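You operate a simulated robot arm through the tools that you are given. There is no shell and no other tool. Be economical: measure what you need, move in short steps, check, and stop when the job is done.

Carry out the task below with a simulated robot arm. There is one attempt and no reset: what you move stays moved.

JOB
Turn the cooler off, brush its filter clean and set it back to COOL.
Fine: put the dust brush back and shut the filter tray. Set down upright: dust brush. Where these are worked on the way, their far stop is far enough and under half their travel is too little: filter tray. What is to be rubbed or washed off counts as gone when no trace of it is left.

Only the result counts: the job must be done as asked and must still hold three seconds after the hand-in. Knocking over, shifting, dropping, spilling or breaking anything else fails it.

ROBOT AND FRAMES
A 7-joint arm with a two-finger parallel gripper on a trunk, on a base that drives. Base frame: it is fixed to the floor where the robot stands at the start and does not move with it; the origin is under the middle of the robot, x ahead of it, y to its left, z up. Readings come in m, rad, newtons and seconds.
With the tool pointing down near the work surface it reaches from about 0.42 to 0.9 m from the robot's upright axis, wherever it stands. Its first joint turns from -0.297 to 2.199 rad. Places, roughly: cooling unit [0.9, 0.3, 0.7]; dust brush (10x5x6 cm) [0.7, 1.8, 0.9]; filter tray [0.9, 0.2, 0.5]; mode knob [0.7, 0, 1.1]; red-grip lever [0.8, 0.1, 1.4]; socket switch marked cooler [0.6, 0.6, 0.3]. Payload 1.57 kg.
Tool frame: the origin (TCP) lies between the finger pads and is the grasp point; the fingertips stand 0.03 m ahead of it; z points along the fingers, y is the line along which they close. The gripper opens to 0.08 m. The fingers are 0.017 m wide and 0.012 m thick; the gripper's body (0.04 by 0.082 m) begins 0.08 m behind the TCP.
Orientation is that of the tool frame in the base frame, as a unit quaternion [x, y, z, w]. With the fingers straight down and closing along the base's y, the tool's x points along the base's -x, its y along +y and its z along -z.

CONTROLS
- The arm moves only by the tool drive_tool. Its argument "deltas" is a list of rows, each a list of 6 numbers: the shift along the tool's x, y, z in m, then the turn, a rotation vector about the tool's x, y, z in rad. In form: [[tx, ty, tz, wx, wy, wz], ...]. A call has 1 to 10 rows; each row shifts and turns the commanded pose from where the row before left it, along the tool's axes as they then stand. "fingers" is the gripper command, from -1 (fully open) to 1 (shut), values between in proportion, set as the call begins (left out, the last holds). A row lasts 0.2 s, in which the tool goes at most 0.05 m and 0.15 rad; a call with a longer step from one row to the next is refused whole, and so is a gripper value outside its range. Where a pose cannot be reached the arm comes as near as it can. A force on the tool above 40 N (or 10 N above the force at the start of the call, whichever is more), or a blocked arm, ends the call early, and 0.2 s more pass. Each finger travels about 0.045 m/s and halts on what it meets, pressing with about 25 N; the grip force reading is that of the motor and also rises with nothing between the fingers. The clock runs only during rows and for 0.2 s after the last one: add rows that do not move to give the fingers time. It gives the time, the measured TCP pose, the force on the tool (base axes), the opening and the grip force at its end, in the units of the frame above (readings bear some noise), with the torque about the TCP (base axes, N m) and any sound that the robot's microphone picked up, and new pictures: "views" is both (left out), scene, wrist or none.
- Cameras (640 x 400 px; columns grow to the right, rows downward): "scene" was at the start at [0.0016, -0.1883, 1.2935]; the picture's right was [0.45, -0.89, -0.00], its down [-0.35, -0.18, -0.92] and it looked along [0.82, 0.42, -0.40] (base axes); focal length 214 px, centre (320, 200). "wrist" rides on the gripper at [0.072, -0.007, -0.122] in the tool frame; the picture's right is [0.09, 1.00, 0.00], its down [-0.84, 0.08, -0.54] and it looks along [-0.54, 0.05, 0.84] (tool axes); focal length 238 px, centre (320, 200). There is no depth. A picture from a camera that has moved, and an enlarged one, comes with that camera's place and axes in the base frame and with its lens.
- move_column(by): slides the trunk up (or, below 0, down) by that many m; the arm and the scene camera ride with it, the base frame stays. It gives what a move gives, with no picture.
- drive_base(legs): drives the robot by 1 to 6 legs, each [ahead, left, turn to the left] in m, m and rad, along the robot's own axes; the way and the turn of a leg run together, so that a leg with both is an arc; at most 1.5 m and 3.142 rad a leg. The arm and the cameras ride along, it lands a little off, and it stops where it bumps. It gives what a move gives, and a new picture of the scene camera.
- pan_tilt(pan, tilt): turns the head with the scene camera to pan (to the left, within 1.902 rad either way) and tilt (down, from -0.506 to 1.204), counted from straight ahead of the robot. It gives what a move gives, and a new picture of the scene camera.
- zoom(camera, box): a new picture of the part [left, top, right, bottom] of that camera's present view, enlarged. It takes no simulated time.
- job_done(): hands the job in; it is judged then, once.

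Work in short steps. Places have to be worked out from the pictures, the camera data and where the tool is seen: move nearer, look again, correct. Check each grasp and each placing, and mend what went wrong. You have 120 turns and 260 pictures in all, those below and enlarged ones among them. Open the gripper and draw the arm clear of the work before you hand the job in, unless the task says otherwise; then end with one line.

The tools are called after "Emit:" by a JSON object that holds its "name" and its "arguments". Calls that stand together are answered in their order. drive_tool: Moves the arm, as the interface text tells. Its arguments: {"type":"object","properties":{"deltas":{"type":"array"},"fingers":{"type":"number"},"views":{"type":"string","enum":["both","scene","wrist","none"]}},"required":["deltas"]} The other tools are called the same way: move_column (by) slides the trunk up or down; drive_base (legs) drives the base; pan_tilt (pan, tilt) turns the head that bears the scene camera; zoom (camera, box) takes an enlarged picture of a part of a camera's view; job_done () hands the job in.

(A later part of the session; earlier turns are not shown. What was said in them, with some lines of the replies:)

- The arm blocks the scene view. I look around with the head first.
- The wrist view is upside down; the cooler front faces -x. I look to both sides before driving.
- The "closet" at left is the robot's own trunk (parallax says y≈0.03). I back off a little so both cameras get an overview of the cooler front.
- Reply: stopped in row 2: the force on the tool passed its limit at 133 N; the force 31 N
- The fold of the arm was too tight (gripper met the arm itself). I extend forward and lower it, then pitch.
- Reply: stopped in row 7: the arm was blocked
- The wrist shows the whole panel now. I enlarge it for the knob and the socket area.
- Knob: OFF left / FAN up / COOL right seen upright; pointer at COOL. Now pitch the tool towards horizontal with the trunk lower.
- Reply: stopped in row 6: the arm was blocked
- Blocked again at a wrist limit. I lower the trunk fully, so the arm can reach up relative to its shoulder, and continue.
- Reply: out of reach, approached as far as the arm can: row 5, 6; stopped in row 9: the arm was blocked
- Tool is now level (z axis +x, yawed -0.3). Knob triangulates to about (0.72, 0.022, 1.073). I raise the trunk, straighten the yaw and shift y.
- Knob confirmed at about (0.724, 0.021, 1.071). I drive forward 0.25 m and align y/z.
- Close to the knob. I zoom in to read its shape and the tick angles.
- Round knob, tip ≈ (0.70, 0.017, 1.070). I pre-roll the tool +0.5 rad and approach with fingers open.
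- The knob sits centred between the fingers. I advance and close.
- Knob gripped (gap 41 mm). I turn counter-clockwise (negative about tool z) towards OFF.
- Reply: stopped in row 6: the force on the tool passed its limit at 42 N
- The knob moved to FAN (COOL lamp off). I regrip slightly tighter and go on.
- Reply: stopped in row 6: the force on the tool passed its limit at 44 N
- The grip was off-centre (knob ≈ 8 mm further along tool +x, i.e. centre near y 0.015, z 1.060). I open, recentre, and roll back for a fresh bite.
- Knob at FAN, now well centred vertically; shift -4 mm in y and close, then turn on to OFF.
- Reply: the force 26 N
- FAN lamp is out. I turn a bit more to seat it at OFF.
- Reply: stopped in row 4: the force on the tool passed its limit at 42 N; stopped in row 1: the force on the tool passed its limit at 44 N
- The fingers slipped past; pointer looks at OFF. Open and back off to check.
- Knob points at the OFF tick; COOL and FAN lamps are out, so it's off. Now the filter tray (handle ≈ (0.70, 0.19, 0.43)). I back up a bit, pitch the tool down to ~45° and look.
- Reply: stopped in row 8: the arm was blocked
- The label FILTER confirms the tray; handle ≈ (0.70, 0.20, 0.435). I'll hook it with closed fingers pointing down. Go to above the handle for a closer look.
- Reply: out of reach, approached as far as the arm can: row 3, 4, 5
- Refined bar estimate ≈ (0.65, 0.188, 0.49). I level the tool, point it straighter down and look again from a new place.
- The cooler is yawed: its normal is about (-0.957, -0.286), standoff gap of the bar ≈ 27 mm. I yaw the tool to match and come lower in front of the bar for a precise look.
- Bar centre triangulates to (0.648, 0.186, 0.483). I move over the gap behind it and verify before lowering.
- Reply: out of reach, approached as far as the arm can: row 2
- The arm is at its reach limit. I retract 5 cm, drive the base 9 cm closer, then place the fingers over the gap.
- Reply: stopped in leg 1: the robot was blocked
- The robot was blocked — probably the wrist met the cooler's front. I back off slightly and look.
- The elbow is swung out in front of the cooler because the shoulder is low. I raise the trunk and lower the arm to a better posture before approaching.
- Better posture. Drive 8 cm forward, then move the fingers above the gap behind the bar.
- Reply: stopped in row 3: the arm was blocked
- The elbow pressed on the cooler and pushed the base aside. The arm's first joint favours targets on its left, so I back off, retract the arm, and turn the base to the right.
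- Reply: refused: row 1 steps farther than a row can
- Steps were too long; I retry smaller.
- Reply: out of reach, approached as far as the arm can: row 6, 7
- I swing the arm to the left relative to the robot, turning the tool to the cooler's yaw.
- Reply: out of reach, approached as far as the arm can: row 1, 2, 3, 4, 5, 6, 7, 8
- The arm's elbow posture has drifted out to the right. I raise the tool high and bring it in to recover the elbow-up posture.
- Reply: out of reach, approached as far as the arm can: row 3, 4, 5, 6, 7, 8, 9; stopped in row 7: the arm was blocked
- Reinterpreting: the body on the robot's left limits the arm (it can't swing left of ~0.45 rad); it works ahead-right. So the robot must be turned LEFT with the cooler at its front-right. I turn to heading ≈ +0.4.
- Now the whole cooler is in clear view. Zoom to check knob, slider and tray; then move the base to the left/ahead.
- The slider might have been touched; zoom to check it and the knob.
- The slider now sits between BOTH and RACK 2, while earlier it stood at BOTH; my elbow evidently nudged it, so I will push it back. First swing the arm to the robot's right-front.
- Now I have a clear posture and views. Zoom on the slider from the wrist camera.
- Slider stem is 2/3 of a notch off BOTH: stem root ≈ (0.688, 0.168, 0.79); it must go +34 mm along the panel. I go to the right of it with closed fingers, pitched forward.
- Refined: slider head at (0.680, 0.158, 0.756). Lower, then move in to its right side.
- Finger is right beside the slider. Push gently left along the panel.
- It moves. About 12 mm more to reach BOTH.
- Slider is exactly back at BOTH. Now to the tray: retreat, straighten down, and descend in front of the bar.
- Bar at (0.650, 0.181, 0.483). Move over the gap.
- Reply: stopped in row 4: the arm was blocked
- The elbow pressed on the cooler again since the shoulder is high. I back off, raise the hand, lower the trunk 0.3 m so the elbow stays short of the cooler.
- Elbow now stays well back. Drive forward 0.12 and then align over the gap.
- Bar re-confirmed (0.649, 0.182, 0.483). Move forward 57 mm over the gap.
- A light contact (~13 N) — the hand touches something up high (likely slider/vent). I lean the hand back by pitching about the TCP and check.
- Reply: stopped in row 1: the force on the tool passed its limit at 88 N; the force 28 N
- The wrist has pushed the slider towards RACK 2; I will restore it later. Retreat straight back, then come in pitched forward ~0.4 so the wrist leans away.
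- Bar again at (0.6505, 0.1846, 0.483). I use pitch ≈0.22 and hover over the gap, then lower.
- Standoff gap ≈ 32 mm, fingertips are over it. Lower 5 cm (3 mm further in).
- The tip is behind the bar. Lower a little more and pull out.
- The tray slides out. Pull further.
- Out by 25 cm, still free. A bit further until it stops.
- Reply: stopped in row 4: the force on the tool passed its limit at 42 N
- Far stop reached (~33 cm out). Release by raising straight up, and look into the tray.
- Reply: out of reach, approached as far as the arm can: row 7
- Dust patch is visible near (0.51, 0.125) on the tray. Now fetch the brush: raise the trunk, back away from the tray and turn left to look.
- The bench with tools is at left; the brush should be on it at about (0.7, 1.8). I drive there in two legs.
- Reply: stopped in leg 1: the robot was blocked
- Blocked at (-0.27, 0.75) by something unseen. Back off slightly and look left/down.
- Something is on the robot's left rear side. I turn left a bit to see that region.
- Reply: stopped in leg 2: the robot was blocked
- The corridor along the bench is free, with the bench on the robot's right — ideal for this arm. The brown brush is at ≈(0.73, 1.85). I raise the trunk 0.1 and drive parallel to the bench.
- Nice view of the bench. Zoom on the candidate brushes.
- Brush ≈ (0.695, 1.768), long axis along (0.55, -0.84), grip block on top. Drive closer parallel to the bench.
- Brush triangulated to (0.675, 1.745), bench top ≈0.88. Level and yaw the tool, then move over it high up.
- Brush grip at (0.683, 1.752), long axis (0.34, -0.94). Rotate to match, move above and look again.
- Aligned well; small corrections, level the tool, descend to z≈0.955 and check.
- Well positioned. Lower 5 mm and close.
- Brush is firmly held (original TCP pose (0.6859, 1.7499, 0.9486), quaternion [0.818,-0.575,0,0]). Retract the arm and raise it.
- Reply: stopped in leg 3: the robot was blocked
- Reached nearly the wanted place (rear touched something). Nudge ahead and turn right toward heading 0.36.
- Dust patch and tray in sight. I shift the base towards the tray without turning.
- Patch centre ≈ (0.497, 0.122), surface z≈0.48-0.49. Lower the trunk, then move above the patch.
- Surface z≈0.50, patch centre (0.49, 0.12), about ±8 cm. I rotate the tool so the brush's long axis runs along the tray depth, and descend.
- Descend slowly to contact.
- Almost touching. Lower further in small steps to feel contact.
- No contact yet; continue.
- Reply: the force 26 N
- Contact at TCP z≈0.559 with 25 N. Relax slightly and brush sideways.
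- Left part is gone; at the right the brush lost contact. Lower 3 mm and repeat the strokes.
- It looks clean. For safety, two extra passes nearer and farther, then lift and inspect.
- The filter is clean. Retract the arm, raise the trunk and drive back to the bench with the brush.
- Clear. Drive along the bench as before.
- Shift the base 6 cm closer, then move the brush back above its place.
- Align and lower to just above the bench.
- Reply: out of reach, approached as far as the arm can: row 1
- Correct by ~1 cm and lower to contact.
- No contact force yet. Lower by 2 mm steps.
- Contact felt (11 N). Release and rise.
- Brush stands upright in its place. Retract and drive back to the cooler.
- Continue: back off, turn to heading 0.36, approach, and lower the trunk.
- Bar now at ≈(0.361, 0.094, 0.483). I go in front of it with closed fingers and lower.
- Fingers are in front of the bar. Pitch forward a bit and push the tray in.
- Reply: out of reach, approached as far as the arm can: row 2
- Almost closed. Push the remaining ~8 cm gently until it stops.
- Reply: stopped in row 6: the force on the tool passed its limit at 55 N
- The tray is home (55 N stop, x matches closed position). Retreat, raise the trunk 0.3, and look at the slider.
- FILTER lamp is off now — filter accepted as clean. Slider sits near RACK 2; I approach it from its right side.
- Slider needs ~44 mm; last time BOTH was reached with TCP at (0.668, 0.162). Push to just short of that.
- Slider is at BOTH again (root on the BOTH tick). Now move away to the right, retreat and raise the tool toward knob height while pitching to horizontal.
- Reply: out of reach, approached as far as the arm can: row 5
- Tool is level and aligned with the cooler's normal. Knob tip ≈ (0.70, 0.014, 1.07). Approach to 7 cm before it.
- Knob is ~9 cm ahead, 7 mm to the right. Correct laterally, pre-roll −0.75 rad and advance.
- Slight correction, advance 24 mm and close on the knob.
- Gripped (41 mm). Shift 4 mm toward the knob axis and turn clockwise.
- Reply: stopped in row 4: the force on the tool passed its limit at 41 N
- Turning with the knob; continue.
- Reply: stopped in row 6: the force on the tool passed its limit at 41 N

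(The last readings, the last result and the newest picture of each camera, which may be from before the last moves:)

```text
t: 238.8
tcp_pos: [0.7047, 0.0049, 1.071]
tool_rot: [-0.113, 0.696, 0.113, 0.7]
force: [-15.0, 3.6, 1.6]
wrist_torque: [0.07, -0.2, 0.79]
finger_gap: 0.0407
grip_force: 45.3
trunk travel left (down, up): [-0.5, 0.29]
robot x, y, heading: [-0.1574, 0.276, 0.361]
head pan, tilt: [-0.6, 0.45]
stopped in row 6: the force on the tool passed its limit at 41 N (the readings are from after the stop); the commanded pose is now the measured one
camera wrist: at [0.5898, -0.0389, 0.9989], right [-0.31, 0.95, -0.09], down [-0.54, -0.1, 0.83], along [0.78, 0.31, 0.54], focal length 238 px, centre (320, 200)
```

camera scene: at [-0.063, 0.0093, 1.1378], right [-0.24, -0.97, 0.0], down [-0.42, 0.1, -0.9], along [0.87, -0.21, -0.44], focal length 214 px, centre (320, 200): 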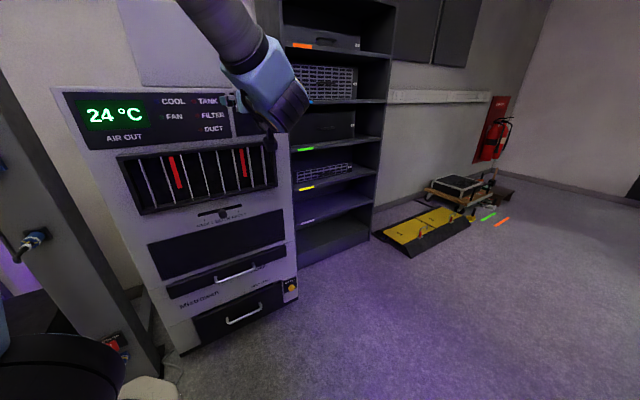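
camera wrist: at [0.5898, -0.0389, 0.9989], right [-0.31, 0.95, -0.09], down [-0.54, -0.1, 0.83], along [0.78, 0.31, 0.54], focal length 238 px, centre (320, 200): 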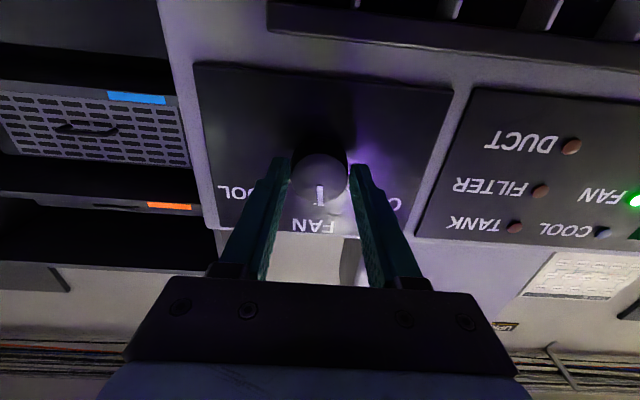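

At FAN (FAN lamp lit). Continue to COOL.

Emit:
{"name": "drive_tool", "arguments": {"deltas": [[0, 0, 0, 0, 0, 0.1], [0, 0, 0, 0, 0, 0.1], [0, 0, 0, 0, 0, 0.1], [0, 0, 0, 0, 0, 0.1], [0, 0, 0, 0, 0, 0.1], [0, 0, 0, 0, 0, 0.1]], "views": "wrist"}}

```text
t: 239.9
tcp_pos: [0.7039, 0.0066, 1.0709]
tool_rot: [0.047, 0.703, 0.269, 0.656]
force: [-18.3, 3.4, 4.6]
wrist_torque: [0.02, -0.3, 0.83]
finger_gap: 0.0407
grip_force: 44.7
trunk travel left (down, up): [-0.5, 0.29]
robot x, y, heading: [-0.1582, 0.272, 0.36]
head pan, tilt: [-0.6, 0.45]
stopped in row 5: the force on the tool passed its limit at 40 N (the readings are from after the stop); the commanded pose is now the measured one
camera wrist: at [0.5794, -0.007, 1.0034], right [-0.3, 0.89, 0.35], down [-0.42, -0.46, 0.78], along [0.85, 0.08, 0.51], focal length 238 px, centre (320, 200)
```

wrist: 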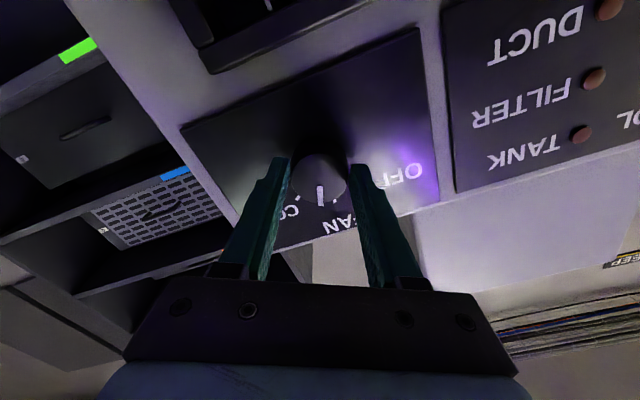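

Halfway from FAN to COOL; keep turning.

Emit:
{"name": "drive_tool", "arguments": {"deltas": [[0, 0, 0, 0, 0, 0.1], [0, 0, 0, 0, 0, 0.1], [0, 0, 0, 0, 0, 0.1], [0, 0, 0, 0, 0, 0.1], [0, 0, 0, 0, 0, 0.1]], "views": "wrist"}}

Emit:
{"name": "zoom", "arguments": {"camera": "scene", "box": [60, 60, 320, 240]}}

```text
t: 241.1
tcp_pos: [0.7032, 0.0086, 1.0726]
tool_rot: [0.219, 0.669, 0.424, 0.569]
force: [-27.3, 11.4, 11.5]
wrist_torque: [0.17, -0.82, -0.01]
finger_gap: 0.0407
grip_force: 45.2
trunk travel left (down, up): [-0.5, 0.29]
robot x, y, heading: [-0.1558, 0.2746, 0.359]
head pan, tilt: [-0.6, 0.45]
camera wrist: at [0.5696, 0.0223, 1.0252], right [-0.21, 0.61, 0.76], down [-0.31, -0.78, 0.54], along [0.93, -0.12, 0.36], focal length 238 px, centre (320, 200)
```

wrist: 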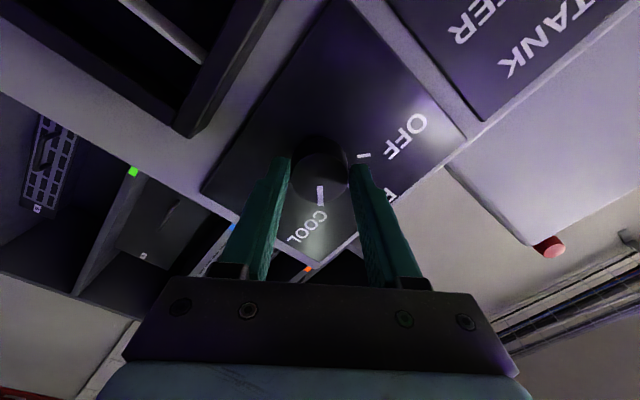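

```text
2.22 times, centred on (190, 150) of scene
camera zoom: at [-0.065, 0.0104, 1.1382], right [-0.24, -0.97, 0.0], down [-0.42, 0.1, -0.9], along [0.88, -0.21, -0.43], focal length 477 px, centre (609, 311)
```

zoom: 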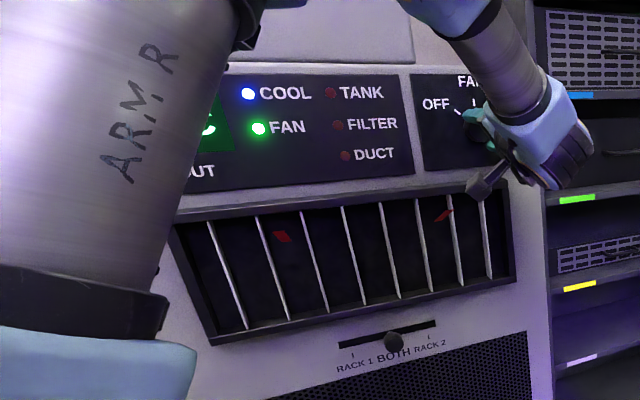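

COOL and FAN are lit, ribbons blow, FILTER off, pointer on COOL. Release and back straight off.

Emit:
{"name": "drive_tool", "arguments": {"deltas": [[0, 0, 0, 0, 0, 0], [0, 0, 0, 0, 0, 0], [0, 0, 0, 0, 0, 0], [0, 0, 0, 0, 0, 0], [0, 0, -0.03, 0, 0, 0], [0, 0, -0.04, 0, 0, 0], [0, 0, -0.04, 0, 0, 0], [0, 0, -0.04, 0, 0, 0]], "views": "wrist", "fingers": -1}}

Emit:
{"name": "drive_base", "arguments": {"legs": [[-0.2, 0, 0]]}}

Emit:
{"name": "zoom", "arguments": {"camera": "scene", "box": [60, 40, 320, 340]}}

```text
t: 242.9
tcp_pos: [0.563, -0.0415, 1.0675]
tool_rot: [0.22, 0.67, 0.423, 0.569]
force: [0.0, 0.8, 0.2]
wrist_torque: [0.01, 0.01, 0.0]
finger_gap: 0.0799
grip_force: 0.0
trunk travel left (down, up): [-0.5, 0.29]
robot x, y, heading: [-0.1598, 0.275, 0.36]
head pan, tilt: [-0.6, 0.45]
camera wrist: at [0.4288, -0.0261, 1.0212], right [-0.21, 0.61, 0.76], down [-0.31, -0.78, 0.54], along [0.93, -0.13, 0.36], focal length 238 px, centre (320, 200)
```

wrist: 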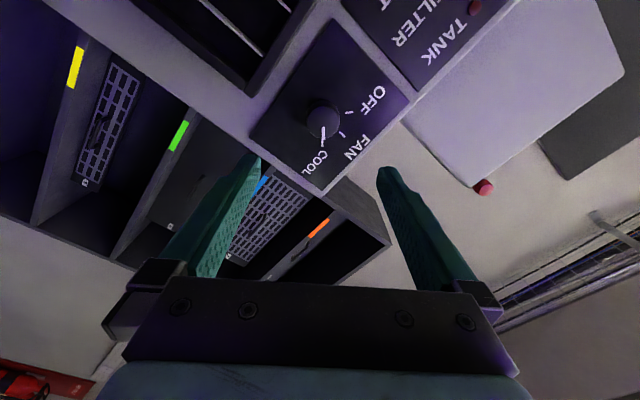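

```text
t: 244.5
tcp_pos: [0.3709, -0.1128, 1.0671]
tool_rot: [0.222, 0.67, 0.421, 0.569]
force: [-0.5, 0.7, -0.3]
wrist_torque: [0.05, 0.01, 0.01]
finger_gap: 0.0801
grip_force: 0.1
trunk travel left (down, up): [-0.5, 0.29]
robot x, y, heading: [-0.3501, 0.2034, 0.361]
head pan, tilt: [-0.6, 0.45]
camera scene: at [-0.2552, -0.0623, 1.1378], right [-0.24, -0.97, 0.0], down [-0.42, 0.1, -0.9], along [0.87, -0.22, -0.44], focal length 214 px, centre (320, 200)
```

scene: 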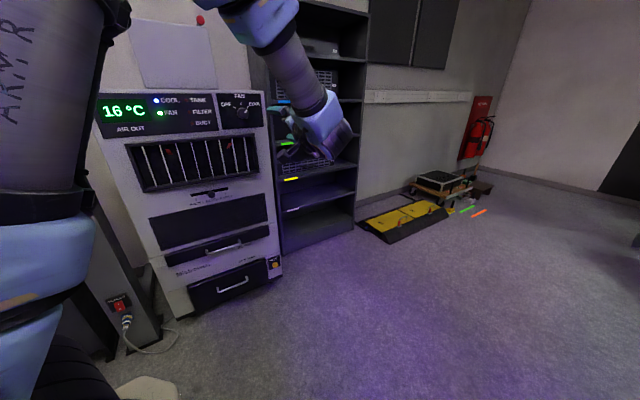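

```text
1.33 times, centred on (190, 190) of scene
camera zoom: at [-0.2552, -0.0623, 1.1378], right [-0.24, -0.97, 0.0], down [-0.42, 0.1, -0.9], along [0.87, -0.22, -0.44], focal length 286 px, centre (493, 213)
```

zoom: 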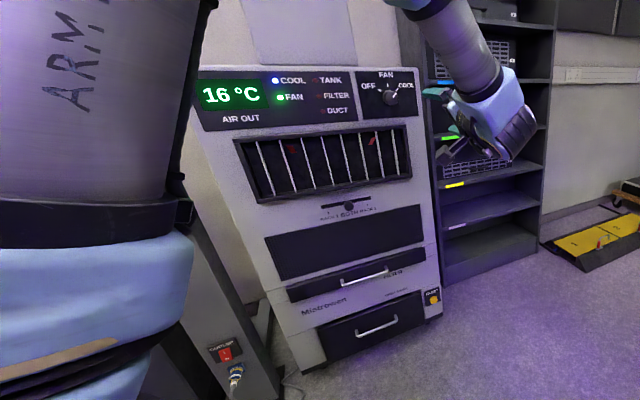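

Cooling works (16 °C), tray flush, slider at BOTH. One last close look at tray and knob.

Emit:
{"name": "zoom", "arguments": {"camera": "scene", "box": [140, 85, 290, 285]}}

```text
2.00 times, centred on (215, 185) of scene
camera zoom: at [-0.2552, -0.0623, 1.1378], right [-0.24, -0.97, 0.0], down [-0.42, 0.1, -0.9], along [0.87, -0.22, -0.44], focal length 429 px, centre (530, 230)
```

zoom: 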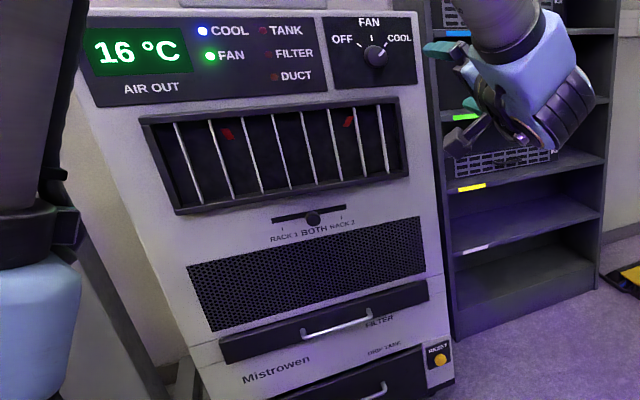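

Everything is in place: knob on COOL, filter lamp off, tray shut, slider at BOTH, brush back upright, gripper open and clear.

Emit:
{"name": "job_done", "arguments": {}}

```text
The job is handed in.
```

The cooler is back on COOL (display reads 16 °C, FILTER lamp off), the filter is brushed clean, the tray is shut and the dust brush stands upright in its place; along the way my arm twice knocked the RACK slider off BOTH, and I pushed it back both times.
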